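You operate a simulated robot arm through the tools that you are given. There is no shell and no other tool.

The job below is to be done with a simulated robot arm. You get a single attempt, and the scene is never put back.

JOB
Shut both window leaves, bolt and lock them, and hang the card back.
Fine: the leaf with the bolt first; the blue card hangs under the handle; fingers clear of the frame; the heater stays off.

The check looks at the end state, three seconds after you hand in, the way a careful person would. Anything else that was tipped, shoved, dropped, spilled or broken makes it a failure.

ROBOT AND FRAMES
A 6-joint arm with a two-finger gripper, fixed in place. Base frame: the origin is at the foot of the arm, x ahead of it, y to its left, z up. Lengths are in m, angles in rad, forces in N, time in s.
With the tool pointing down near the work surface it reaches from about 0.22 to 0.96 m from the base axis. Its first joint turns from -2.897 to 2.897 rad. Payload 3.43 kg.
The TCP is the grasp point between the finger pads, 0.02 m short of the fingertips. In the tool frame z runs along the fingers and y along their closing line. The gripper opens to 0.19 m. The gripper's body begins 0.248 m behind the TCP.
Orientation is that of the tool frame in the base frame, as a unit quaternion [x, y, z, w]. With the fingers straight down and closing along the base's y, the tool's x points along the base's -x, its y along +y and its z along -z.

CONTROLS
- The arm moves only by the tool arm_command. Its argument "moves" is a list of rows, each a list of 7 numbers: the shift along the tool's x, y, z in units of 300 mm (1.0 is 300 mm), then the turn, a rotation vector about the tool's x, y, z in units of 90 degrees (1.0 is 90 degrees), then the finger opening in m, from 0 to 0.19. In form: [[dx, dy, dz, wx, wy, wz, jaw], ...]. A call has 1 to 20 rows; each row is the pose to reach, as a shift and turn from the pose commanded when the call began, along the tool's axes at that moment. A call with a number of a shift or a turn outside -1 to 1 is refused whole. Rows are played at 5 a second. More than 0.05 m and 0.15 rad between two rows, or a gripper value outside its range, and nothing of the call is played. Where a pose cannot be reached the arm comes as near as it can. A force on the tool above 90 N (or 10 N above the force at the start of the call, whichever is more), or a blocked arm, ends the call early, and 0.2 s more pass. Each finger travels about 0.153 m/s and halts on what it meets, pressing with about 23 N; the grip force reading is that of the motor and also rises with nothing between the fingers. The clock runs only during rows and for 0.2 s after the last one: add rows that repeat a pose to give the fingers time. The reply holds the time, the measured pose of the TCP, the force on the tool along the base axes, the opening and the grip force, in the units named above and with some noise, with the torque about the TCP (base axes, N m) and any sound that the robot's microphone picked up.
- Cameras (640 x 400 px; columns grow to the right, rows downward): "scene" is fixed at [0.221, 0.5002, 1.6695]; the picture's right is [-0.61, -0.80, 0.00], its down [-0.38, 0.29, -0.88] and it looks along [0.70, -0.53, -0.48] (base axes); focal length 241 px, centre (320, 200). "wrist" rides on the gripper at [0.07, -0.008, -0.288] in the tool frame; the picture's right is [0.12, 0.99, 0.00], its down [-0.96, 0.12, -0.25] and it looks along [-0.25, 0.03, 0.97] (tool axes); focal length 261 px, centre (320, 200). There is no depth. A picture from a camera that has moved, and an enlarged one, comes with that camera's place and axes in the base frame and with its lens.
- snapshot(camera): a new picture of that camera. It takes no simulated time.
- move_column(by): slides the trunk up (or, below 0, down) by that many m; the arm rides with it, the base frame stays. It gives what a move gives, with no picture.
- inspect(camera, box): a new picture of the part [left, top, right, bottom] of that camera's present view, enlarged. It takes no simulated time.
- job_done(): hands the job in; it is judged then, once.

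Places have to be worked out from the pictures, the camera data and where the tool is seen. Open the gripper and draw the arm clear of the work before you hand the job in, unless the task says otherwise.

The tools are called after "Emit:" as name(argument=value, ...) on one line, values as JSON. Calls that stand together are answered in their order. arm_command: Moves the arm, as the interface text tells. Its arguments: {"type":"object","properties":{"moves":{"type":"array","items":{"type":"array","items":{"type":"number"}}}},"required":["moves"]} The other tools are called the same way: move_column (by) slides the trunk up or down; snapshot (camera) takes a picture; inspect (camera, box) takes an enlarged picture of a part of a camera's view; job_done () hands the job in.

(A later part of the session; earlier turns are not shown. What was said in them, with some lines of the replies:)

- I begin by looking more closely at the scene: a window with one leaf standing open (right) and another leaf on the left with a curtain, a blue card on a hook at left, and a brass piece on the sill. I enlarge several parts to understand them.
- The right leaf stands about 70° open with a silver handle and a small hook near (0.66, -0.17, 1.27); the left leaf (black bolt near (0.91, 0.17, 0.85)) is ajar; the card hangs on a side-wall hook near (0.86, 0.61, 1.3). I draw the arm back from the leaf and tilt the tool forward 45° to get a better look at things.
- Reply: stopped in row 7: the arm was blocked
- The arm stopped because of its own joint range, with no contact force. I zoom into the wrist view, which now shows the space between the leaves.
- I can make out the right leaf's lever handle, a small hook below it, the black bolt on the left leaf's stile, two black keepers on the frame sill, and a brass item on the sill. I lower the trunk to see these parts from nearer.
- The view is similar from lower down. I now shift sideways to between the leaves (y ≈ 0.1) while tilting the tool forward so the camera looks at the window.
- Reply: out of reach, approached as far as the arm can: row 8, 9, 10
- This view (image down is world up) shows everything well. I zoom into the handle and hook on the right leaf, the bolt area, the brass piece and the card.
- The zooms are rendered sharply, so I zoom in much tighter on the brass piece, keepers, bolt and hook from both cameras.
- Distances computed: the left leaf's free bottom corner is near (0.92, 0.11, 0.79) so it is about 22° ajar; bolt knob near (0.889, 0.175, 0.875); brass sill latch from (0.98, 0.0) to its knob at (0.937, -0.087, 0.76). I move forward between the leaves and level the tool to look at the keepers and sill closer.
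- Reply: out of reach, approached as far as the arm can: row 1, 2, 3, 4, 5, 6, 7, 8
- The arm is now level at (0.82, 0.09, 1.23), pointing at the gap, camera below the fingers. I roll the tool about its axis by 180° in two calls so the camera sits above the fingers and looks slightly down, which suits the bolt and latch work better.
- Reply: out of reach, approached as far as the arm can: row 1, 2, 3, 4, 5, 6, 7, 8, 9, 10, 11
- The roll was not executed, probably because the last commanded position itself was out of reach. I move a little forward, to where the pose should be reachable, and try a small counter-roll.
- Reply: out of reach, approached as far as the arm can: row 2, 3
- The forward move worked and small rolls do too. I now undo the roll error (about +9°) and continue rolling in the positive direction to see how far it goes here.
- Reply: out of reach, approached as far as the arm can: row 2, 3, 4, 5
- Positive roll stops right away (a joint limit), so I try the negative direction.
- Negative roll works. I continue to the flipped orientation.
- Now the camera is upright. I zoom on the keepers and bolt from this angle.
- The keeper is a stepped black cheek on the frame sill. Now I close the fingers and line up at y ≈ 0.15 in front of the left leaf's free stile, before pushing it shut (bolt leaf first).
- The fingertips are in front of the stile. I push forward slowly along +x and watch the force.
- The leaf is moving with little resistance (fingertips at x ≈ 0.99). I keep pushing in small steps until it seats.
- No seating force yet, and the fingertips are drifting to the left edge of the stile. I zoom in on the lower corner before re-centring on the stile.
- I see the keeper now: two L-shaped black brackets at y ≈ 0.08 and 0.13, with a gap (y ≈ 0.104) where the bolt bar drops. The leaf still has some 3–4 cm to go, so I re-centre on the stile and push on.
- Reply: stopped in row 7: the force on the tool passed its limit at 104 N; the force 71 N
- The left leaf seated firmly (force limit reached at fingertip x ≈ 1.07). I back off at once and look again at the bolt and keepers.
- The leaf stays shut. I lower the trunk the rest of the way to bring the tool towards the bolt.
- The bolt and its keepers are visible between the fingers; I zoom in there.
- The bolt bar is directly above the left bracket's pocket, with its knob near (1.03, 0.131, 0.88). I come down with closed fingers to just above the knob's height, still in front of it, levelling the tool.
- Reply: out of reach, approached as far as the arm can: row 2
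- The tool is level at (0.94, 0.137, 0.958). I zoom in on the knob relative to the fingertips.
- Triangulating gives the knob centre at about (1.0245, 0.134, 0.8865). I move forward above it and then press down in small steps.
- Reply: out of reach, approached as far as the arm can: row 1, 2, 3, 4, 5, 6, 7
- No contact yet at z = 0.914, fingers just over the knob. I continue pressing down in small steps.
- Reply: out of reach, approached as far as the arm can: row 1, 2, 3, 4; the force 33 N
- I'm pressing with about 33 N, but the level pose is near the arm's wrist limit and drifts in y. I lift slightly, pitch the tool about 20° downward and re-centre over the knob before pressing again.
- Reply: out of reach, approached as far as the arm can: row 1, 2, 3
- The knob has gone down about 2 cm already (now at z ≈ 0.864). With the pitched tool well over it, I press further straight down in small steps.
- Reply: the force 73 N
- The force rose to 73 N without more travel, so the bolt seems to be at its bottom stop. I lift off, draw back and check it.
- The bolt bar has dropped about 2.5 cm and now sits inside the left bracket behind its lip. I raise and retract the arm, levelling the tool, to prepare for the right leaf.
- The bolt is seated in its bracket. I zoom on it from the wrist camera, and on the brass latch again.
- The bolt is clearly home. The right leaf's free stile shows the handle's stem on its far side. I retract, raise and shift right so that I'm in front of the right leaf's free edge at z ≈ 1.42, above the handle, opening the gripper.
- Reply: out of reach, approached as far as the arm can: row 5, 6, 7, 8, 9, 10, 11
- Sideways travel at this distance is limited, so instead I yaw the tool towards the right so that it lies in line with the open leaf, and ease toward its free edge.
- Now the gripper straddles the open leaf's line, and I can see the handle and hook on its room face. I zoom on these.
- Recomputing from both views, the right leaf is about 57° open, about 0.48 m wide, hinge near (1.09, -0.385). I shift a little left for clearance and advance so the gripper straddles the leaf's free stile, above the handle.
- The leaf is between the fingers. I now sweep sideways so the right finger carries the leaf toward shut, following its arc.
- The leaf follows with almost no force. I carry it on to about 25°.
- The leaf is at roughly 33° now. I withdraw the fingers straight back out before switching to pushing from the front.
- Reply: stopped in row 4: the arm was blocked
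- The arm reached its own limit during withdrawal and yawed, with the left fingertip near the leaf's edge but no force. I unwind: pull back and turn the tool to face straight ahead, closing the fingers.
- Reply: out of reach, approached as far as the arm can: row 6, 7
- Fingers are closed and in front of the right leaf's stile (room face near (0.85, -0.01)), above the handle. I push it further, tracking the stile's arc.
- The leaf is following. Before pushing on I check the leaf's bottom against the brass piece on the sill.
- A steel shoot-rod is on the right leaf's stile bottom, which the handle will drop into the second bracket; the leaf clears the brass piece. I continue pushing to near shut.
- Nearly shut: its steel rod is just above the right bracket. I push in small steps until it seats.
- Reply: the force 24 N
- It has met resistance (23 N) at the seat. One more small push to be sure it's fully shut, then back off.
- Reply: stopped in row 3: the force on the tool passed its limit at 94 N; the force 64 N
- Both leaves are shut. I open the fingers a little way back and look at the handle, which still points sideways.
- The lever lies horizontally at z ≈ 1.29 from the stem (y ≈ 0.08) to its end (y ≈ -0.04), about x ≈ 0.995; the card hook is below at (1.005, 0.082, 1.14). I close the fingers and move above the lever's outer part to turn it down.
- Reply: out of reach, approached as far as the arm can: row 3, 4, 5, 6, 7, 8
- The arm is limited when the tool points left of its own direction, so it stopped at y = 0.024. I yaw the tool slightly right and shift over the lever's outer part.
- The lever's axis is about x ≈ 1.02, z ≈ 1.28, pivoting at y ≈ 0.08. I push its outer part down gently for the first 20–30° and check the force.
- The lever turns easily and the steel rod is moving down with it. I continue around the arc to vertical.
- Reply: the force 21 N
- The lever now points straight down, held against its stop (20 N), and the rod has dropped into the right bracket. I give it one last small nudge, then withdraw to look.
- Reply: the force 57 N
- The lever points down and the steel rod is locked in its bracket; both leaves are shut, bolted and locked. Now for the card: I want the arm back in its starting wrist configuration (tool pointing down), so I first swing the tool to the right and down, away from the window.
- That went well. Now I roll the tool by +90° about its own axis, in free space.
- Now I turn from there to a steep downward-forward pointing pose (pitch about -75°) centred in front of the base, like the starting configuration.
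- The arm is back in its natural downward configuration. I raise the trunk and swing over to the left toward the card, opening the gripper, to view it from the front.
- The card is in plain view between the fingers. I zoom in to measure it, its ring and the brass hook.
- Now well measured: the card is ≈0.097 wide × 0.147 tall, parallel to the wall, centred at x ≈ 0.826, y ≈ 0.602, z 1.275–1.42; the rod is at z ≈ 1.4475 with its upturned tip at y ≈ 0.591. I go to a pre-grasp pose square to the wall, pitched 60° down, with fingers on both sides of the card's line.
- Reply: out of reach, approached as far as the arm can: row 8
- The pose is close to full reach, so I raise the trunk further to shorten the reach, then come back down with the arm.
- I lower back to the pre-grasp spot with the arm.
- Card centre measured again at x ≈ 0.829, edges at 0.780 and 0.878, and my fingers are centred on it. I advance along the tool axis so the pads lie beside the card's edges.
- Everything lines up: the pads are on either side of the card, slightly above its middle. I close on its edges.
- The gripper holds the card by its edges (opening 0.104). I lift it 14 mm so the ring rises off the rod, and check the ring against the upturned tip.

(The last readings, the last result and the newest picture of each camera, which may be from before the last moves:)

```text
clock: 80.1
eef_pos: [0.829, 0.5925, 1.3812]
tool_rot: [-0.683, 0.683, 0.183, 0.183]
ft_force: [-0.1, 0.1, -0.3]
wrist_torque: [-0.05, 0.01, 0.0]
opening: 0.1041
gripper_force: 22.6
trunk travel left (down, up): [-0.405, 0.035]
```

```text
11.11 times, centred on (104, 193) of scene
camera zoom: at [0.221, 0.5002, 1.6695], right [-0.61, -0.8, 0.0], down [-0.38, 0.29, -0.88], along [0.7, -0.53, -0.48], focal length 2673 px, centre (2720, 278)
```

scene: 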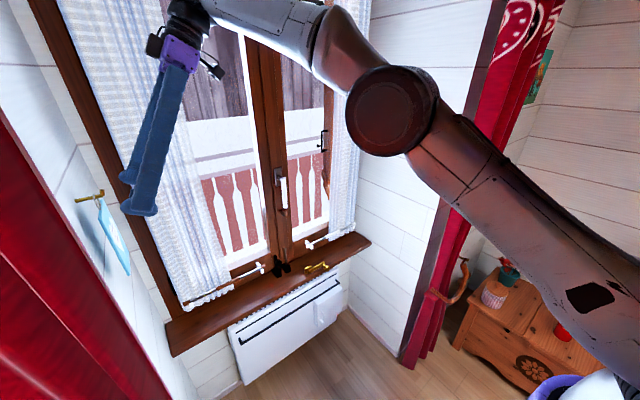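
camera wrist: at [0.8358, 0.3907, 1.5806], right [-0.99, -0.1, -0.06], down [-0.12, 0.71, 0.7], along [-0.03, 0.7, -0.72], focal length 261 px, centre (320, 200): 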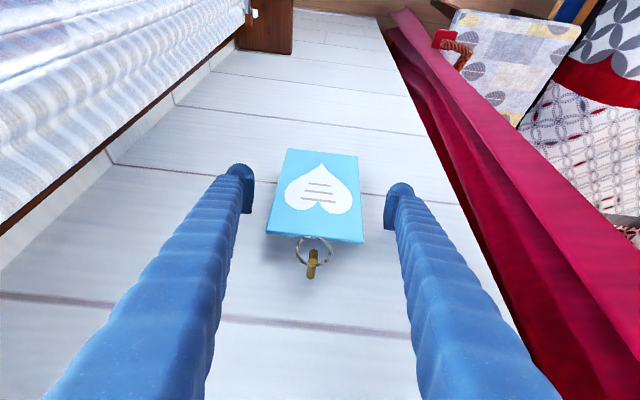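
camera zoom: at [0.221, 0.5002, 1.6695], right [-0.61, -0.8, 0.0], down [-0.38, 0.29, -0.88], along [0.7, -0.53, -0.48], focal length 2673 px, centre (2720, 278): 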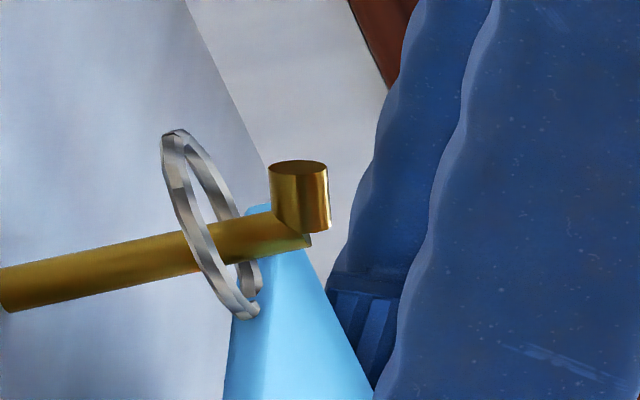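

The ring is around the rod with room above the tip and about 3 mm below the rod. I lower 3 mm to balance the clearances and then draw the card straight off the hook in -y.

Emit:
arm_command(moves=[[0.005, 0, 0.009, 0, 0, 0, 0.08], [0.034, 0, -0.008, 0, 0, 0, 0.08], [0.063, 0, -0.024, 0, 0, 0, 0.08], [0.092, 0, -0.041, 0, 0, 0, 0.08], [0.12, 0, -0.057, 0, 0, 0, 0.08], [0.163, 0, -0.082, 0, 0, 0, 0.08], [0.221, 0, -0.116, 0, 0, 0, 0.08]])

Emit:
snapshot(camera="wrist")

Emit:
inspect(camera="scene", box=[68, 150, 188, 260])

```text
clock: 81.7
eef_pos: [0.8292, 0.5176, 1.3784]
tool_rot: [-0.683, 0.683, 0.182, 0.183]
ft_force: [-0.3, -0.1, 0.1]
wrist_torque: [0.04, 0.04, -0.01]
opening: 0.1042
gripper_force: 23.1
trunk travel left (down, up): [-0.405, 0.035]
```

```text
taken
camera wrist: at [0.8358, 0.3127, 1.5917], right [-0.99, -0.1, -0.06], down [-0.12, 0.71, 0.7], along [-0.03, 0.7, -0.72], focal length 261 px, centre (320, 200)
```

wrist: 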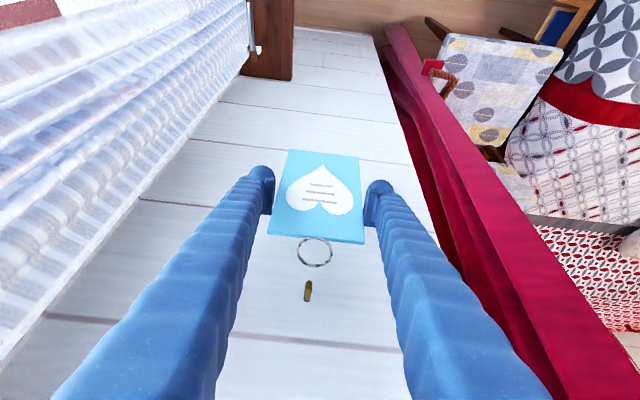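

```text
3.64 times, centred on (128, 205) of scene
camera zoom: at [0.221, 0.5002, 1.6695], right [-0.61, -0.8, 0.0], down [-0.38, 0.29, -0.88], along [0.7, -0.53, -0.48], focal length 875 px, centre (1018, 182)
```

zoom: 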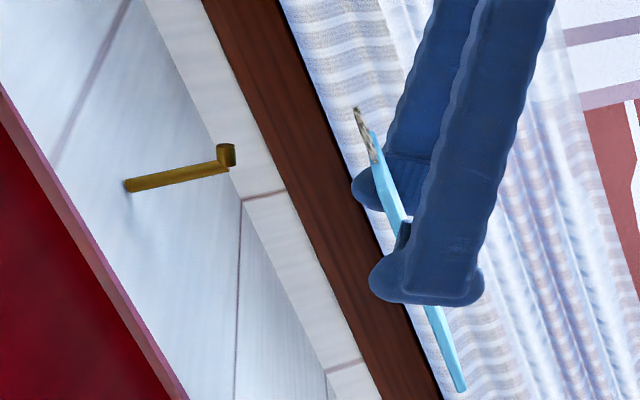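

The card is free of its hook and firmly held. I carry it away from the wall, turning toward the window in two stages.

Emit:
arm_command(moves=[[0.078, 0.048, -0.056, 0.036, 0, 0.062, 0.08], [0.155, 0.095, -0.112, 0.071, 0, 0.124, 0.08], [0.233, 0.143, -0.168, 0.107, 0, 0.186, 0.08], [0.311, 0.19, -0.223, 0.143, 0, 0.247, 0.08], [0.389, 0.238, -0.279, 0.179, 0, 0.309, 0.08], [0.466, 0.285, -0.335, 0.214, 0, 0.371, 0.08], [0.544, 0.333, -0.391, 0.25, 0, 0.433, 0.08]])

Emit:
snapshot(camera="wrist")

```text
clock: 83.3
eef_pos: [0.7285, 0.317, 1.4016]
tool_rot: [-0.369, 0.893, 0.098, 0.24]
ft_force: [-0.2, -0.2, -1.2]
wrist_torque: [-0.03, -0.13, -0.06]
opening: 0.1039
gripper_force: 23.0
trunk travel left (down, up): [-0.405, 0.035]
```

```text
taken
camera wrist: at [0.5867, 0.1676, 1.6143], right [-0.77, 0.63, -0.06], down [0.42, 0.58, 0.7], along [0.47, 0.51, -0.71], focal length 261 px, centre (320, 200)
```

wrist: 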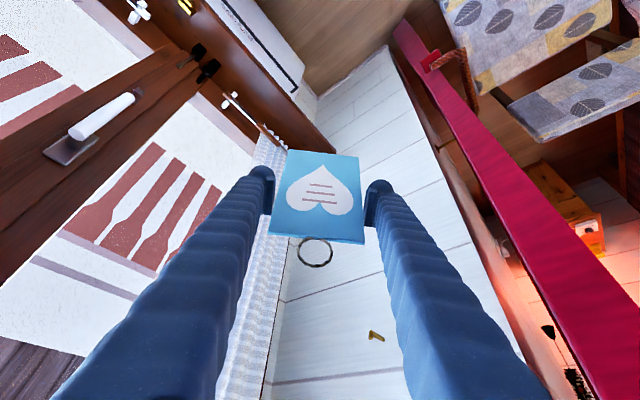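

Held steadily. Second half of the turn, to face the window in line with the leaf's hook.

Emit:
arm_command(moves=[[0.052, -0.093, -0.03, 0.036, 0, 0.062, 0.08], [0.103, -0.187, -0.059, 0.071, 0, 0.124, 0.08], [0.155, -0.28, -0.089, 0.107, 0, 0.186, 0.08], [0.206, -0.374, -0.118, 0.143, 0, 0.248, 0.08], [0.258, -0.467, -0.148, 0.179, 0, 0.31, 0.08], [0.309, -0.561, -0.177, 0.214, 0, 0.371, 0.08], [0.361, -0.654, -0.207, 0.25, 0.001, 0.4335, 0.08]])

Emit:
snapshot(camera="wrist")

Emit:
snapshot(camera="scene")

```text
clock: 84.9
eef_pos: [0.7801, 0.0928, 1.3971]
tool_rot: [0.001, 0.966, 0.0, 0.259]
ft_force: [-0.2, 0.3, -0.8]
wrist_torque: [-0.01, 0.03, -0.01]
opening: 0.1037
gripper_force: 22.8
trunk travel left (down, up): [-0.405, 0.035]
```

```text
taken
camera wrist: at [0.5751, 0.0852, 1.6114], right [-0.1, 0.99, -0.06], down [0.71, 0.11, 0.69], along [0.7, 0.03, -0.72], focal length 261 px, centre (320, 200)
```

wrist: 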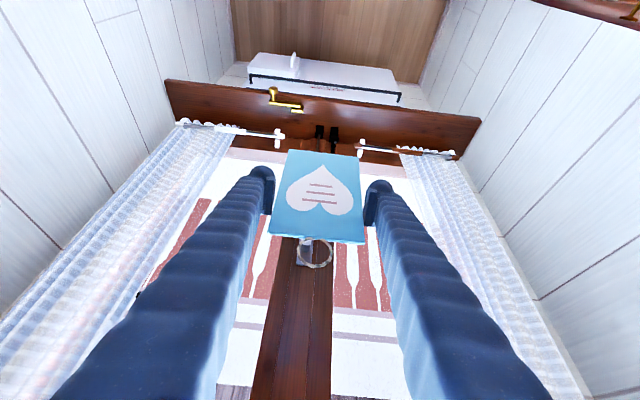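

```text
taken
```

scene: 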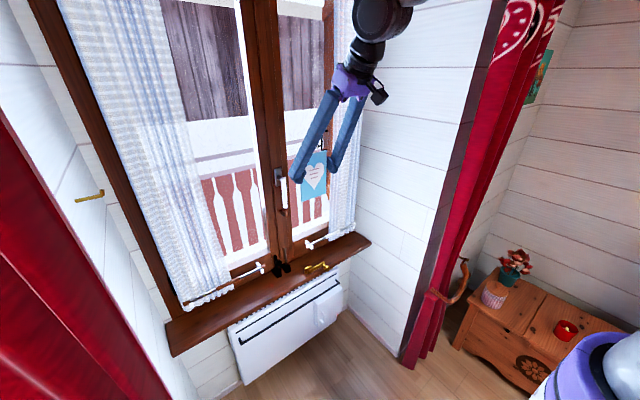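

The card hangs upright between the fingers facing the room. I take a close look at the leaf's hook and lever end from the scene camera to get exact sizes.

Emit:
inspect(camera="scene", box=[268, 185, 308, 225])

Emit:
inspect(camera="wrist", box=[270, 140, 370, 280])

Emit:
inspect(camera="scene", box=[288, 140, 344, 210])

```text
10.00 times, centred on (288, 205) of scene
camera zoom: at [0.221, 0.5002, 1.6695], right [-0.61, -0.8, 0.0], down [-0.38, 0.29, -0.88], along [0.7, -0.53, -0.48], focal length 2406 px, centre (640, 150)
```

zoom: 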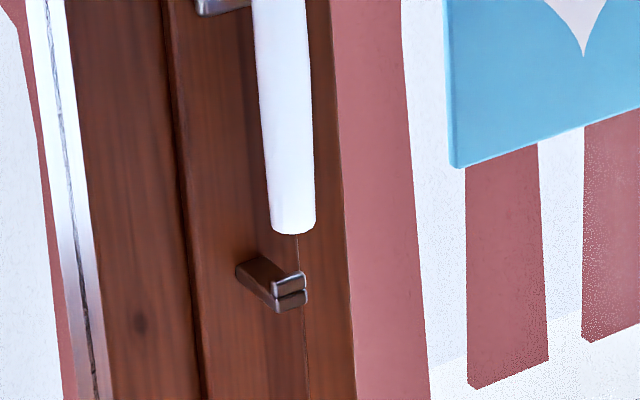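

```text
2.86 times, centred on (320, 210) of wrist
camera zoom: at [0.5751, 0.0852, 1.6114], right [-0.1, 0.99, -0.06], down [0.71, 0.11, 0.69], along [0.7, 0.03, -0.72], focal length 745 px, centre (320, 171)
```

zoom: 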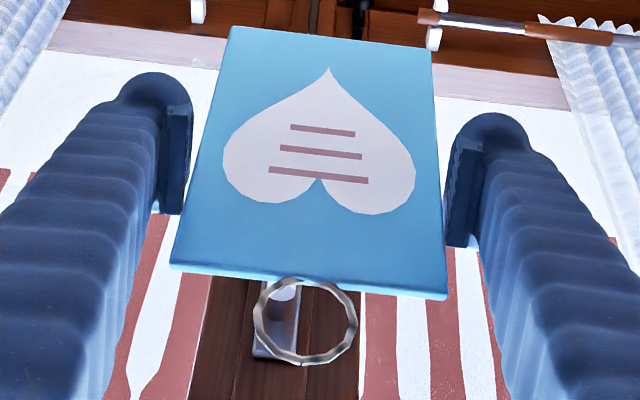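

```text
5.71 times, centred on (316, 175) of scene
camera zoom: at [0.221, 0.5002, 1.6695], right [-0.61, -0.8, 0.0], down [-0.38, 0.29, -0.88], along [0.7, -0.53, -0.48], focal length 1375 px, centre (343, 343)
```

zoom: 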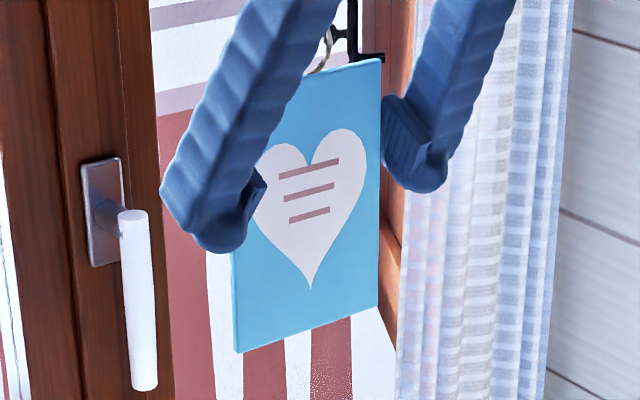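

Hook dimensions: about 15 mm wide, 29 mm long, a 9 mm upturned tab, with the lever's end about 2.5 cm above it; the ring (27 mm inside) should pass. I lower the trunk to bring the card near the hook's height.

Emit:
move_column(by=-0.3)

Emit:
snapshot(camera="wrist")

Emit:
inspect(camera="wrist", box=[270, 215, 370, 315])

Emit:
inspect(camera="scene", box=[258, 170, 338, 250])

```text
clock: 87.9
eef_pos: [0.7812, 0.0931, 1.0973]
tool_rot: [0.001, 0.966, 0.0, 0.258]
ft_force: [0.6, 0.0, 0.1]
wrist_torque: [-0.01, -0.02, 0.01]
opening: 0.1035
gripper_force: 23.2
trunk travel left (down, up): [-0.105, 0.335]
```

```text
taken
camera wrist: at [0.5745, 0.085, 1.3116], right [-0.1, 0.99, -0.06], down [0.71, 0.11, 0.69], along [0.7, 0.03, -0.72], focal length 261 px, centre (320, 200)
```

wrist: 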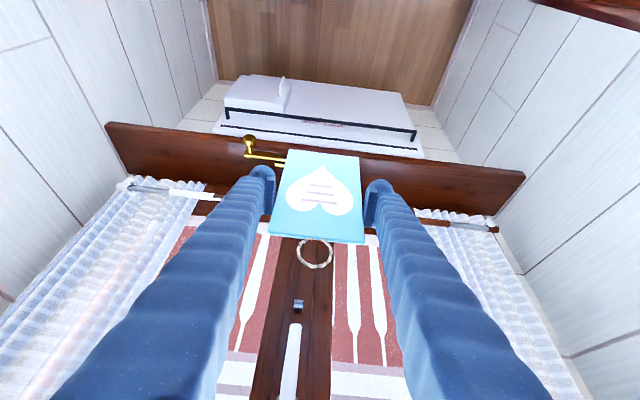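

```text
4.00 times, centred on (320, 265) of wrist
camera zoom: at [0.5745, 0.085, 1.3116], right [-0.1, 0.99, -0.06], down [0.71, 0.11, 0.69], along [0.7, 0.03, -0.72], focal length 1043 px, centre (320, -60)
```

zoom: 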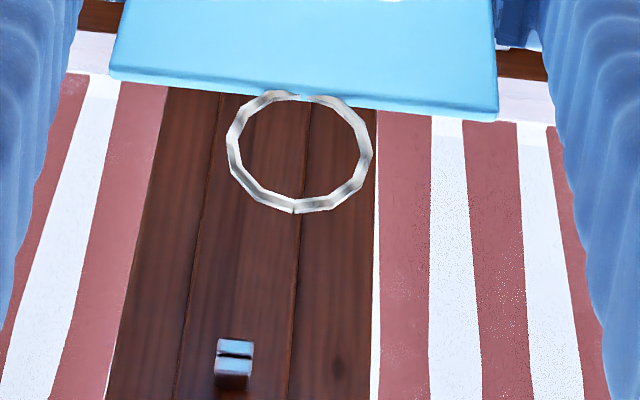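

```text
5.00 times, centred on (298, 210) of scene
camera zoom: at [0.221, 0.5002, 1.6695], right [-0.61, -0.8, 0.0], down [-0.38, 0.29, -0.88], along [0.7, -0.53, -0.48], focal length 1203 px, centre (430, 150)
```

zoom: 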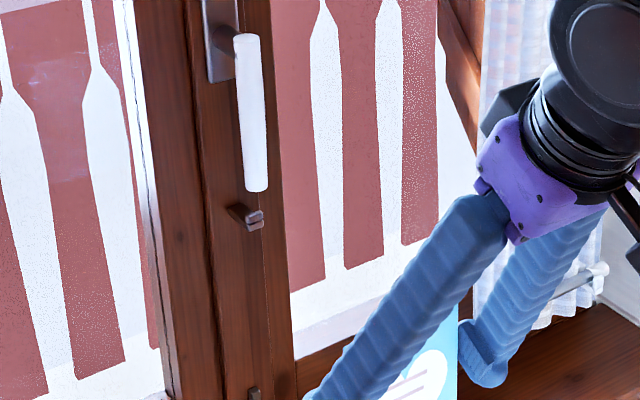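

I zoom tightly on the hook from the wrist camera to fix its position.

Emit:
inspect(camera="wrist", box=[286, 292, 312, 318])

Emit:
inspect(camera="wrist", box=[270, 290, 330, 400])

```text
15.38 times, centred on (299, 305) of wrist
camera zoom: at [0.5745, 0.085, 1.3116], right [-0.1, 0.99, -0.06], down [0.71, 0.11, 0.69], along [0.7, 0.03, -0.72], focal length 4010 px, centre (643, -1415)
```

zoom: 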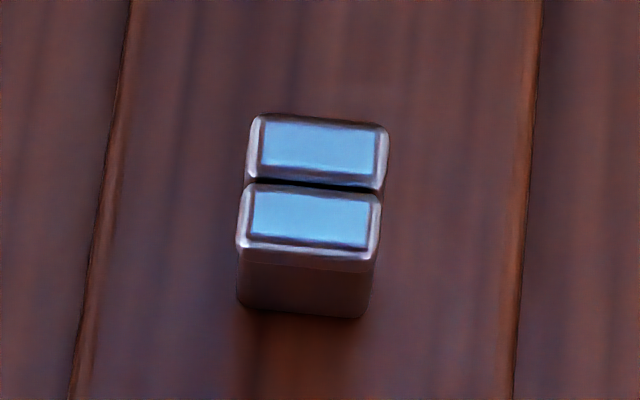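

```text
3.64 times, centred on (300, 345) of wrist
camera zoom: at [0.5745, 0.085, 1.3116], right [-0.1, 0.99, -0.06], down [0.71, 0.11, 0.69], along [0.7, 0.03, -0.72], focal length 948 px, centre (393, -327)
```

zoom: 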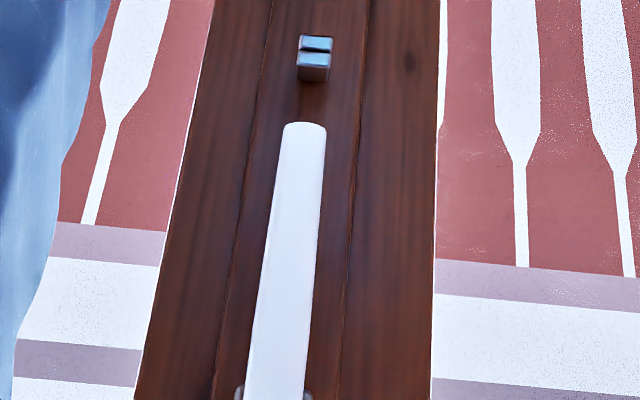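

Hook located: front at x ≈ 1.026, y ≈ 0.0825, tab top z ≈ 1.119, bar top ≈ 1.1125; lever end at z ≈ 1.153, so there's room. I bring the card to just in front of the hook with the ring at the hook's height.

Emit:
arm_command(moves=[[-0.07, -0.006, 0.076, 0, 0, 0, 0.08], [-0.14, -0.012, 0.152, 0, 0, 0, 0.08], [-0.212, -0.019, 0.228, 0, 0, 0, 0.08], [-0.283, -0.025, 0.305, 0, 0, 0, 0.08], [-0.354, -0.031, 0.381, 0, 0, 0, 0.08], [-0.425, -0.037, 0.457, 0, 0, 0, 0.08]])

Emit:
snapshot(camera="wrist")

Emit:
inspect(camera="wrist", box=[280, 225, 350, 295])

Emit:
inspect(camera="scene", box=[258, 170, 338, 250])

```text
clock: 89.3
eef_pos: [0.96, 0.0788, 1.042]
tool_rot: [0.001, 0.966, 0.0, 0.258]
ft_force: [-0.6, -0.3, -1.3]
wrist_torque: [-0.01, 0.01, 0.0]
opening: 0.1034
gripper_force: 23.5
trunk travel left (down, up): [-0.105, 0.335]
```

```text
taken
camera wrist: at [0.7541, 0.0722, 1.2558], right [-0.1, 0.99, -0.06], down [0.71, 0.11, 0.69], along [0.7, 0.03, -0.72], focal length 261 px, centre (320, 200)
```

wrist: 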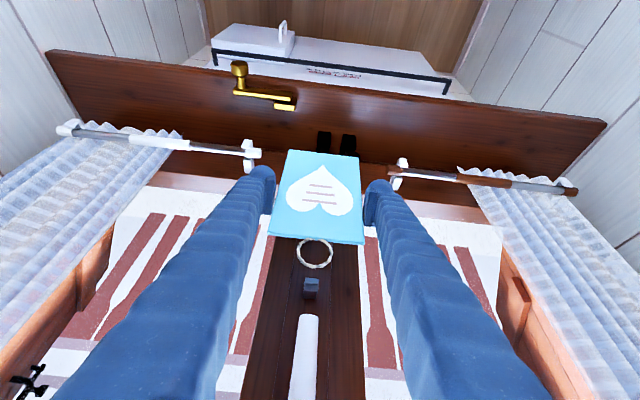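

```text
5.71 times, centred on (315, 260) of wrist
camera zoom: at [0.7541, 0.0722, 1.2558], right [-0.1, 0.99, -0.06], down [0.71, 0.11, 0.69], along [0.7, 0.03, -0.72], focal length 1489 px, centre (349, -143)
```

zoom: 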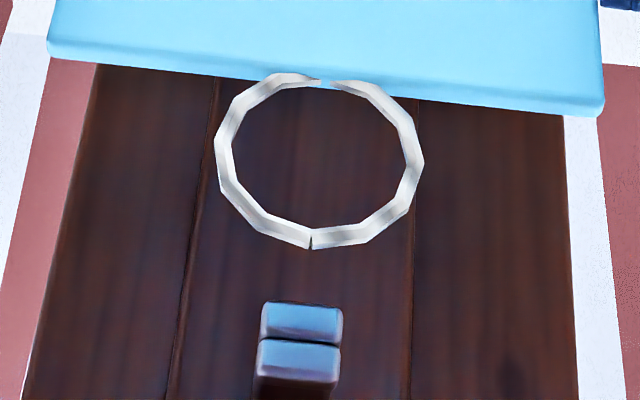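

```text
5.00 times, centred on (298, 210) of scene
camera zoom: at [0.221, 0.5002, 1.6695], right [-0.61, -0.8, 0.0], down [-0.38, 0.29, -0.88], along [0.7, -0.53, -0.48], focal length 1203 px, centre (430, 150)
```

zoom: 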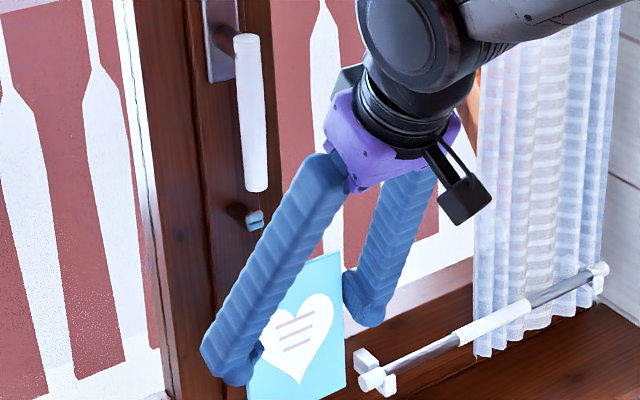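

The ring is within 2 mm of the hook's line (ring centre y ≈ 0.080, z ≈ 1.110; hook centre y ≈ 0.082, z ≈ 1.112). I correct by 2 mm and move to just before the hook's front.

Emit:
arm_command(moves=[[-0.046, 0.002, 0.024, 0, 0, 0, 0.08], [-0.093, 0.004, 0.048, 0, 0, 0, 0.08], [-0.139, 0.005, 0.072, 0, 0, 0, 0.08], [-0.139, 0.005, 0.072, 0, 0, 0, 0.08]])

Emit:
inspect(camera="wrist", box=[280, 225, 350, 295])

Emit:
inspect(camera="scene", box=[268, 185, 318, 235])

```text
clock: 90.3
eef_pos: [1.0073, 0.0809, 1.044]
tool_rot: [0.001, 0.966, -0.001, 0.258]
ft_force: [0.2, -0.7, -0.3]
wrist_torque: [0.01, 0.0, 0.01]
opening: 0.1034
gripper_force: 23.0
trunk travel left (down, up): [-0.105, 0.335]
```

```text
5.71 times, centred on (315, 260) of wrist
camera zoom: at [0.8007, 0.0746, 1.2581], right [-0.1, 0.99, -0.06], down [0.71, 0.11, 0.69], along [0.7, 0.03, -0.72], focal length 1489 px, centre (349, -143)
```

zoom: 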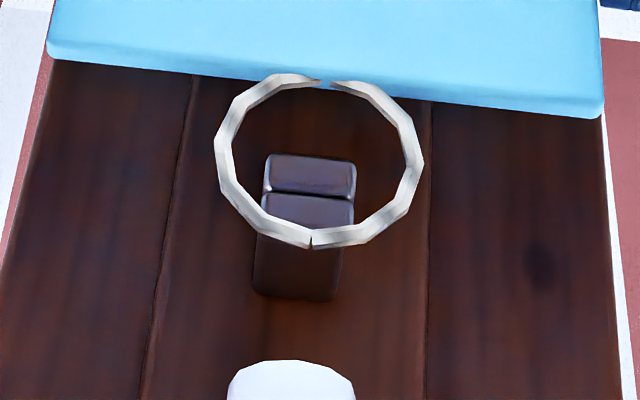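

```text
8.00 times, centred on (293, 210) of scene
camera zoom: at [0.221, 0.5002, 1.6695], right [-0.61, -0.8, 0.0], down [-0.38, 0.29, -0.88], along [0.7, -0.53, -0.48], focal length 1924 px, centre (536, 120)
```

zoom: 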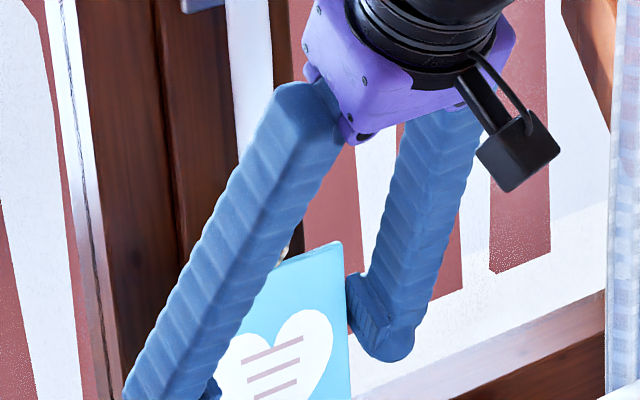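

Ring and hook are concentric within a millimetre. I slide the ring over the hook by moving 26 mm straight toward the leaf.

Emit:
arm_command(moves=[[-0.025, 0, 0.0144, 0, 0, 0, 0.08], [-0.05, 0, 0.0288, 0, 0, 0, 0.08], [-0.075, 0, 0.0432, 0, 0, 0, 0.08], [-0.075, 0, 0.0432, 0, 0, 0, 0.08]])

Emit:
inspect(camera="wrist", box=[280, 225, 350, 295])

Emit:
snapshot(camera="scene")

```text
clock: 91.3
eef_pos: [1.0332, 0.0827, 1.0431]
tool_rot: [0.0, 0.966, 0.0, 0.258]
ft_force: [-0.6, 0.0, 0.2]
wrist_torque: [0.01, 0.0, 0.01]
opening: 0.1027
gripper_force: 22.9
trunk travel left (down, up): [-0.105, 0.335]
```

```text
5.71 times, centred on (315, 260) of wrist
camera zoom: at [0.8272, 0.0753, 1.2573], right [-0.1, 0.99, -0.06], down [0.71, 0.11, 0.69], along [0.7, 0.03, -0.72], focal length 1489 px, centre (349, -143)
```

zoom: 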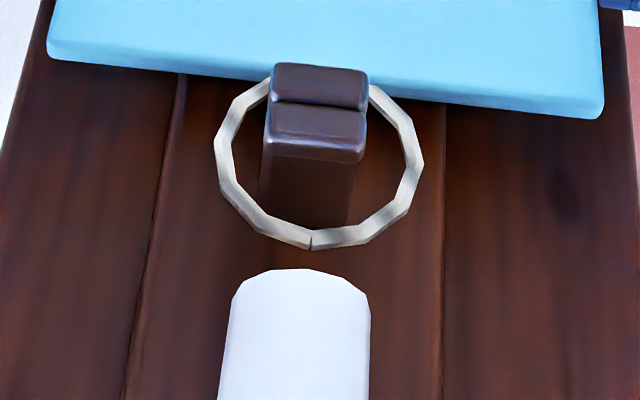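

```text
taken
```

scene: 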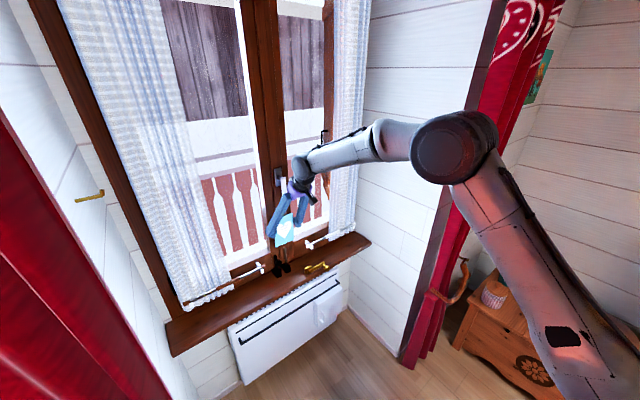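

The hook now passes through the ring, with the ring behind the tab. I lower the card 12 mm so the ring settles on the hook's bar.

Emit:
arm_command(moves=[[0.007, 0, 0.0116, 0, 0, 0, 0.08], [0.0133, 0, 0.0231, 0, 0, 0, 0.08], [0.02, 0, 0.0347, 0, 0, 0, 0.08], [0.02, 0, 0.0347, 0, 0, 0, 0.08]])

Emit:
inspect(camera="wrist", box=[280, 225, 350, 295])

Emit:
inspect(camera="scene", box=[260, 185, 324, 265])

```text
clock: 92.3
eef_pos: [1.0327, 0.0831, 1.0331]
tool_rot: [0.002, 0.966, -0.001, 0.258]
ft_force: [1.2, 0.8, 3.8]
wrist_torque: [-0.09, 0.07, -0.01]
opening: 0.1031
gripper_force: 22.6
trunk travel left (down, up): [-0.105, 0.335]
```

```text
5.71 times, centred on (315, 260) of wrist
camera zoom: at [0.8273, 0.0752, 1.2469], right [-0.1, 0.99, -0.06], down [0.71, 0.11, 0.7], along [0.7, 0.03, -0.72], focal length 1489 px, centre (349, -143)
```

zoom: 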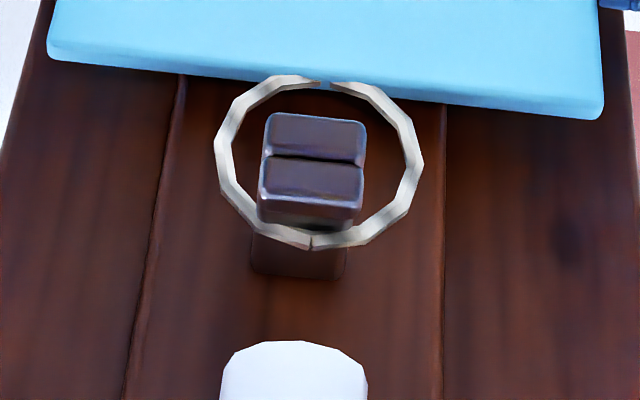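

```text
5.00 times, centred on (292, 225) of scene
camera zoom: at [0.221, 0.5002, 1.6695], right [-0.61, -0.8, 0.0], down [-0.38, 0.29, -0.88], along [0.7, -0.53, -0.48], focal length 1203 px, centre (460, 75)
```

zoom: 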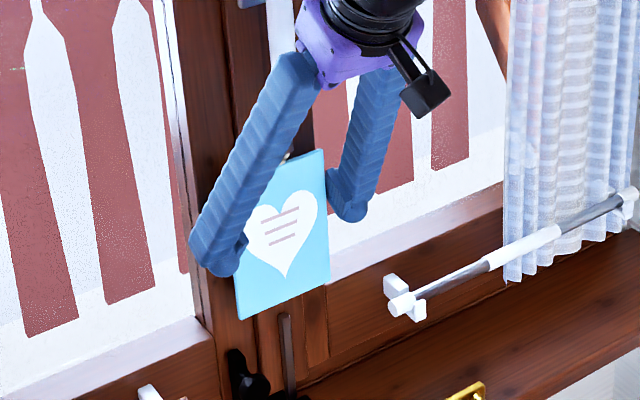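

The ring rests on the bar behind the tab (3.8 N upward). I open the fingers to let go of the card.

Emit:
arm_command(moves=[[0, 0, 0, 0, 0, 0, 0.11], [0, 0, 0, 0, 0, 0, 0.125], [0, 0, 0, 0, 0, 0, 0.15], [0, 0, 0, 0, 0, 0, 0.15]])

Emit:
inspect(camera="wrist", box=[220, 120, 420, 295])

Emit:
inspect(camera="scene", box=[260, 185, 324, 265])

```text
clock: 93.3
eef_pos: [1.0337, 0.0821, 1.0327]
tool_rot: [0.001, 0.966, -0.001, 0.258]
ft_force: [0.3, 0.5, -0.1]
wrist_torque: [0.0, -0.01, 0.0]
opening: 0.1498
gripper_force: 0.0
trunk travel left (down, up): [-0.105, 0.335]
```

```text
2.29 times, centred on (320, 208) of wrist
camera zoom: at [0.8273, 0.0751, 1.2463], right [-0.1, 0.99, -0.06], down [0.71, 0.11, 0.69], along [0.7, 0.03, -0.72], focal length 596 px, centre (320, 183)
```

zoom: 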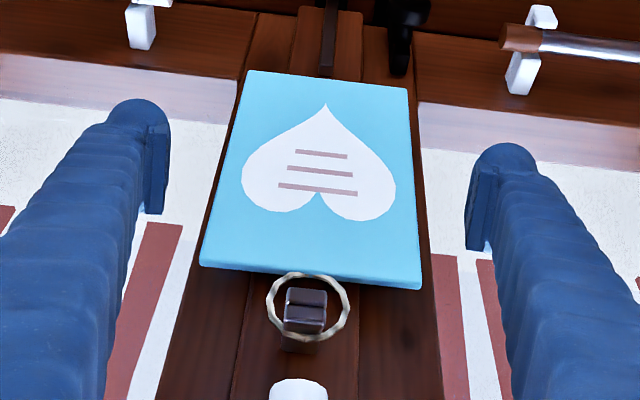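

```text
5.00 times, centred on (292, 225) of scene
camera zoom: at [0.221, 0.5002, 1.6695], right [-0.61, -0.8, 0.0], down [-0.38, 0.29, -0.88], along [0.7, -0.53, -0.48], focal length 1203 px, centre (460, 75)
```

zoom: 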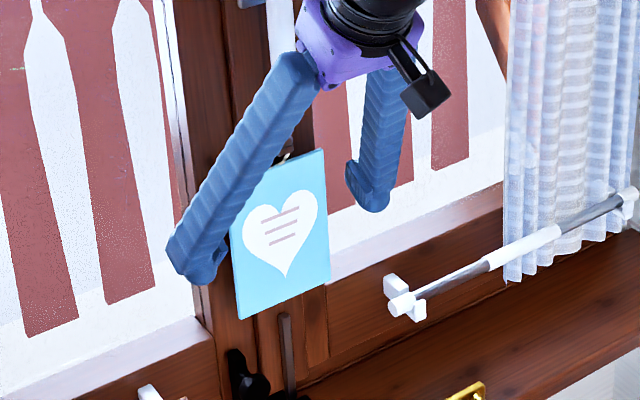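

The card hangs freely on the hook under the handle. I draw the open fingers straight back along the tool axis, clear of it.

Emit:
arm_command(moves=[[0, 0, -0.07, 0, 0, 0, 0.16], [0, 0, -0.16, 0, 0, 0, 0.17], [0, 0, -0.27, 0, 0, 0, 0.17], [0, 0, -0.4, 0, 0, 0, 0.17], [0, 0, -0.53, 0, 0, 0, 0.17]])

Emit:
snapshot(camera="wrist")

Emit:
inspect(camera="scene", box=[260, 165, 324, 285])

```text
clock: 94.5
eef_pos: [0.9528, 0.0827, 1.1728]
tool_rot: [0.0, 0.966, 0.0, 0.258]
ft_force: [-0.5, 0.3, 0.9]
wrist_torque: [0.01, 0.0, -0.03]
opening: 0.1699
gripper_force: 0.1
trunk travel left (down, up): [-0.105, 0.335]
```

```text
taken
camera wrist: at [0.7468, 0.076, 1.3867], right [-0.1, 0.99, -0.06], down [0.71, 0.11, 0.69], along [0.7, 0.03, -0.72], focal length 261 px, centre (320, 200)
```

wrist: 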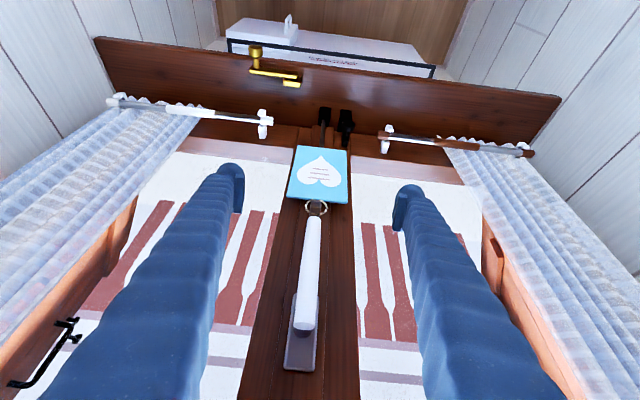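

```text
3.33 times, centred on (292, 225) of scene
camera zoom: at [0.221, 0.5002, 1.6695], right [-0.61, -0.8, 0.0], down [-0.38, 0.29, -0.88], along [0.7, -0.53, -0.48], focal length 802 px, centre (413, 117)
```

zoom: 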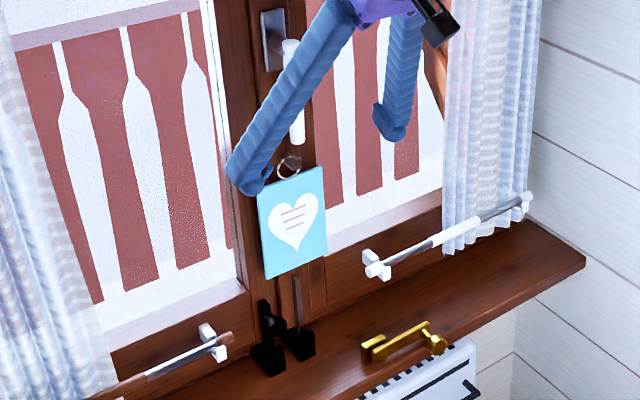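

The card stays on its hook. I pull the arm well back and up, clear of the window, then inspect everything.

Emit:
arm_command(moves=[[0.09, 0, -0.12, 0, 0, 0, 0.19], [0.18, 0, -0.24, 0, 0, 0, 0.19], [0.28, 0, -0.36, 0, 0, 0, 0.19], [0.38, 0, -0.46, 0, 0, 0, 0.19], [0.5, -0.03, -0.54, 0, 0, 0, 0.19], [0.62, -0.06, -0.62, 0, 0, 0, 0.19], [0.74, -0.1, -0.68, 0, 0, 0, 0.19]])

Emit:
snapshot(camera="wrist")

Emit:
snapshot(camera="scene")

Emit:
inspect(camera="scene", box=[250, 235, 330, 285])

Emit:
inspect(camera="scene", box=[262, 165, 312, 235])

Emit:
inspect(camera="scene", box=[225, 260, 355, 390])

```text
clock: 96.3
eef_pos: [0.6676, 0.0414, 1.1445]
tool_rot: [0.004, 0.982, -0.009, 0.188]
ft_force: [1.4, 0.5, -0.3]
wrist_torque: [0.06, 0.16, 0.01]
opening: 0.1898
gripper_force: 0.1
trunk travel left (down, up): [-0.105, 0.335]
stopped in row 7: the arm was blocked; the commanded pose is now the measured one
```

```text
taken
camera wrist: at [0.4947, 0.0403, 1.3855], right [-0.1, 0.99, -0.06], down [0.8, 0.12, 0.58], along [0.59, 0.01, -0.81], focal length 261 px, centre (320, 200)
```

wrist: 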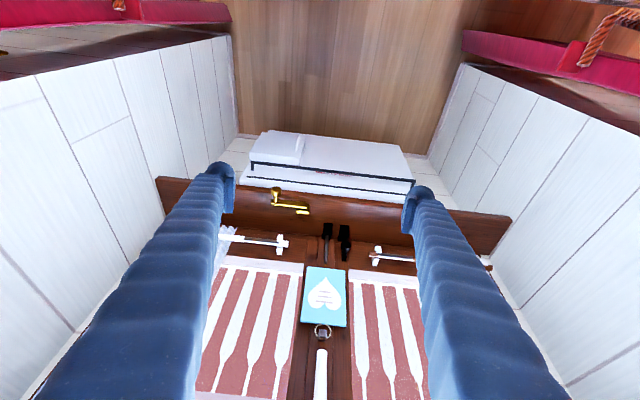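

```text
taken
```

scene: 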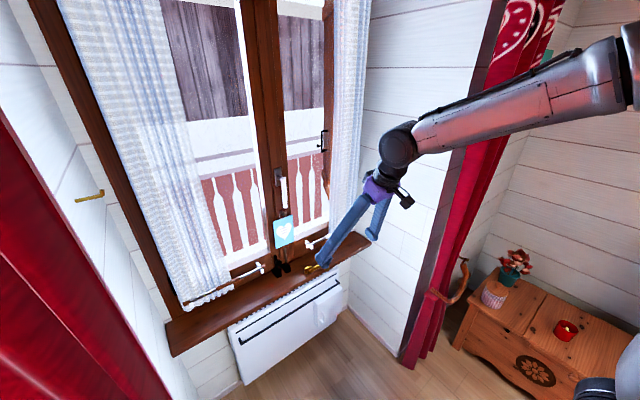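

```text
8.00 times, centred on (290, 260) of scene
camera zoom: at [0.221, 0.5002, 1.6695], right [-0.61, -0.8, 0.0], down [-0.38, 0.29, -0.88], along [0.7, -0.53, -0.48], focal length 1924 px, centre (560, -280)
```

zoom: 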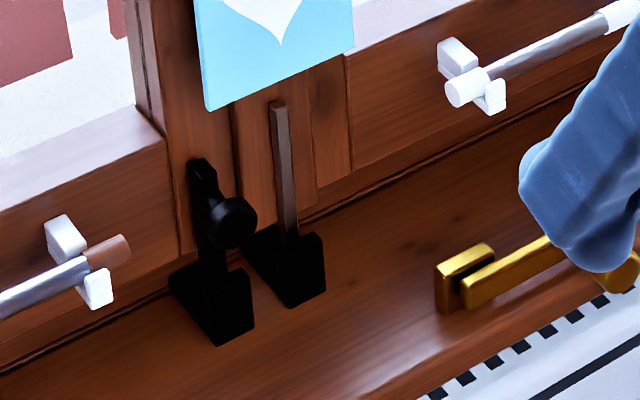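

```text
5.71 times, centred on (287, 200) of scene
camera zoom: at [0.221, 0.5002, 1.6695], right [-0.61, -0.8, 0.0], down [-0.38, 0.29, -0.88], along [0.7, -0.53, -0.48], focal length 1375 px, centre (509, 200)
```

zoom: 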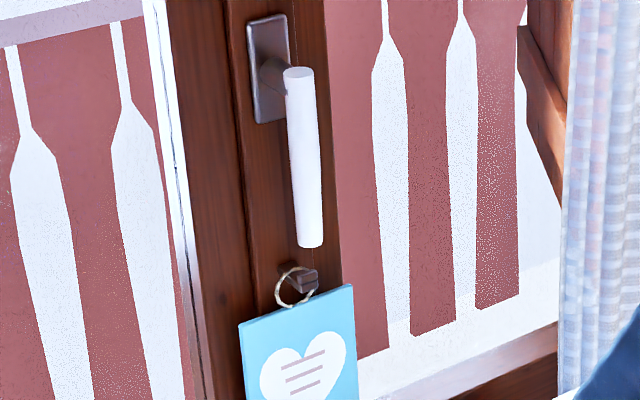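

```text
3.08 times, centred on (290, 325) of scene
camera zoom: at [0.221, 0.5002, 1.6695], right [-0.61, -0.8, 0.0], down [-0.38, 0.29, -0.88], along [0.7, -0.53, -0.48], focal length 740 px, centre (412, -185)
```

zoom: 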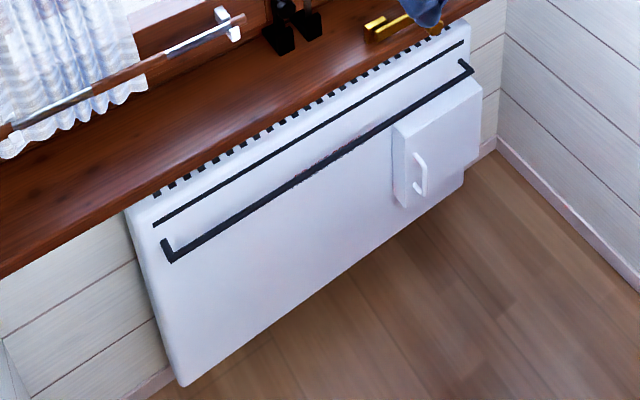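

Everything looks right: lever down, rod and bolt both in their brackets, card hanging with its ring behind the hook's tab, heater and brass piece untouched. I raise the trunk so the open gripper is well clear, and make a last check.

Emit:
move_column(by=0.3)

Emit:
snapshot(camera="scene")

Emit:
inspect(camera="scene", box=[252, 165, 332, 285])

Emit:
snapshot(camera="wrist")

Emit:
inspect(camera="wrist", box=[260, 180, 380, 400])

```text
clock: 99.3
eef_pos: [0.6659, 0.0443, 1.4472]
tool_rot: [0.003, 0.982, -0.009, 0.19]
ft_force: [-0.1, -0.3, -0.6]
wrist_torque: [-0.02, 0.01, -0.01]
opening: 0.1901
gripper_force: 0.1
trunk travel left (down, up): [-0.405, 0.035]
```

```text
taken
```

scene: 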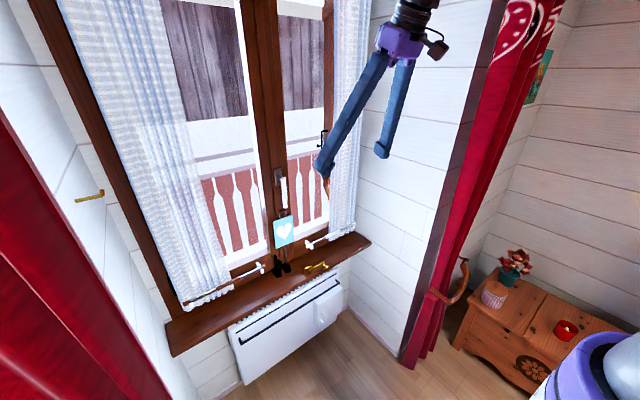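

```text
3.33 times, centred on (292, 225) of scene
camera zoom: at [0.221, 0.5002, 1.6695], right [-0.61, -0.8, 0.0], down [-0.38, 0.29, -0.88], along [0.7, -0.53, -0.48], focal length 802 px, centre (413, 117)
```

zoom: 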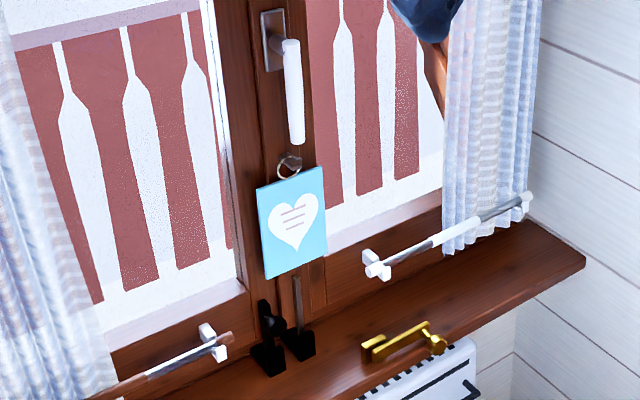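

```text
taken
camera wrist: at [0.4918, 0.0426, 1.6878], right [-0.1, 0.99, -0.06], down [0.8, 0.12, 0.59], along [0.59, 0.01, -0.81], focal length 261 px, centre (320, 200)
```

wrist: 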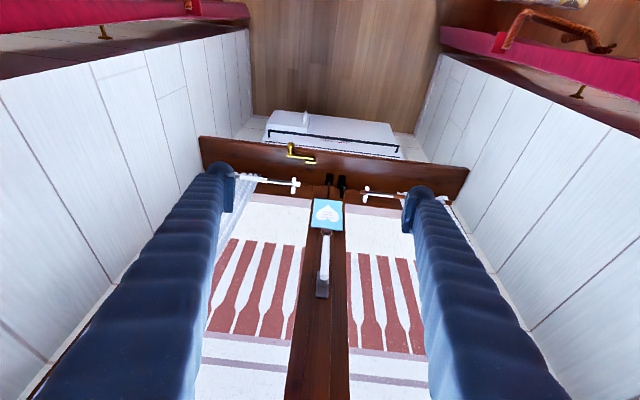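

```text
1.82 times, centred on (320, 290) of wrist
camera zoom: at [0.4918, 0.0426, 1.6878], right [-0.1, 0.99, -0.06], down [0.8, 0.12, 0.59], along [0.59, 0.01, -0.81], focal length 474 px, centre (320, 36)
```

zoom: 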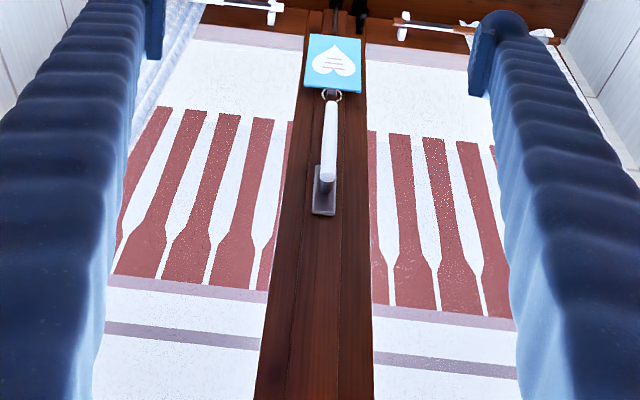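

Before handing in, I take one more careful look at the brass piece and the heater's control box for any marking that would matter.

Emit:
inspect(camera="wrist", box=[270, 135, 340, 185])

Emit:
inspect(camera="scene", box=[295, 255, 350, 335])

Emit:
inspect(camera="scene", box=[262, 250, 302, 280])

Emit:
inspect(camera="wrist", box=[315, 165, 365, 205])

```text
8.00 times, centred on (305, 160) of wrist
camera zoom: at [0.4918, 0.0426, 1.6878], right [-0.1, 0.99, -0.06], down [0.8, 0.12, 0.59], along [0.59, 0.01, -0.81], focal length 2085 px, centre (440, 520)
```

zoom: 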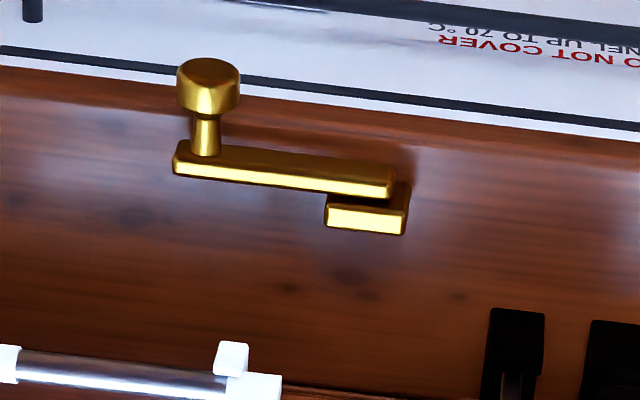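

```text
5.00 times, centred on (322, 295) of scene
camera zoom: at [0.221, 0.5002, 1.6695], right [-0.61, -0.8, 0.0], down [-0.38, 0.29, -0.88], along [0.7, -0.53, -0.48], focal length 1203 px, centre (308, -275)
```

zoom: 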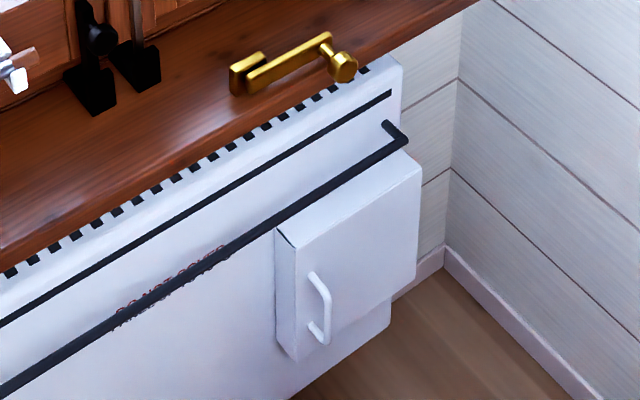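

```text
13.33 times, centred on (282, 265) of scene
camera zoom: at [0.221, 0.5002, 1.6695], right [-0.61, -0.8, 0.0], down [-0.38, 0.29, -0.88], along [0.7, -0.53, -0.48], focal length 3208 px, centre (827, -667)
```

zoom: 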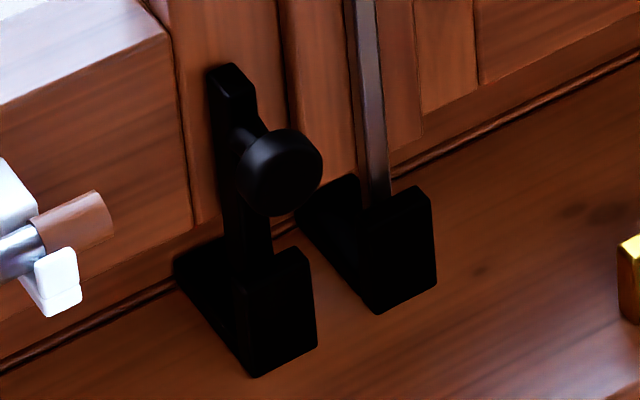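

```text
10.00 times, centred on (340, 185) of wrist
camera zoom: at [0.4918, 0.0426, 1.6878], right [-0.1, 0.99, -0.06], down [0.8, 0.12, 0.59], along [0.59, 0.01, -0.81], focal length 2606 px, centre (120, 350)
```

zoom: 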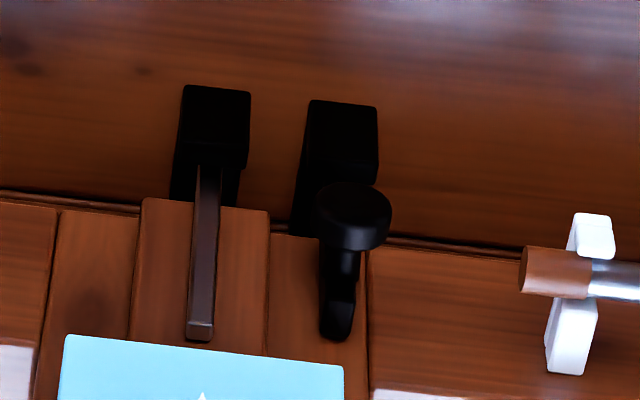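

Both leaves are shut. The bolt and the handle-driven rod are seated in their brackets, and the card hangs under the handle. The heater is untouched and the arm is clear with its gripper open, so I hand the job in.

Emit:
job_done()

```text
The job is handed in.
```

I shut, bolted and locked both window leaves, hung the blue card back under the handle, and handed the job in. I have no verdict back, so this rests on the last pictures and readings.

- **Order:** I shut the left leaf, the one with the black bolt, first. I pressed the bolt down into its bracket before touching the right leaf.
- **Lock:** I shut the right leaf and turned its handle down against its stop. That dropped the steel rod into the second bracket.
- **Card:** I lifted it off the wall hook by its edges and hung it on the small hook under the handle, with its ring behind the hook's tab. It was still hanging there in the last picture.
- **Fingers and heater:** No finger went between a leaf and the frame, and nothing touched the heater.
- **Force:** Seating each leaf briefly went past the 90 N limit, about 104 N on the left and 94 N on the right. I backed off both times and saw no damage.
- **Brass piece on the sill:** I left it alone. It sits about 8 cm in front of the shut leaf, so I took it not to be the lock. That is my judgement; nothing on it says what it is for.

The arm is drawn back with its gripper open.
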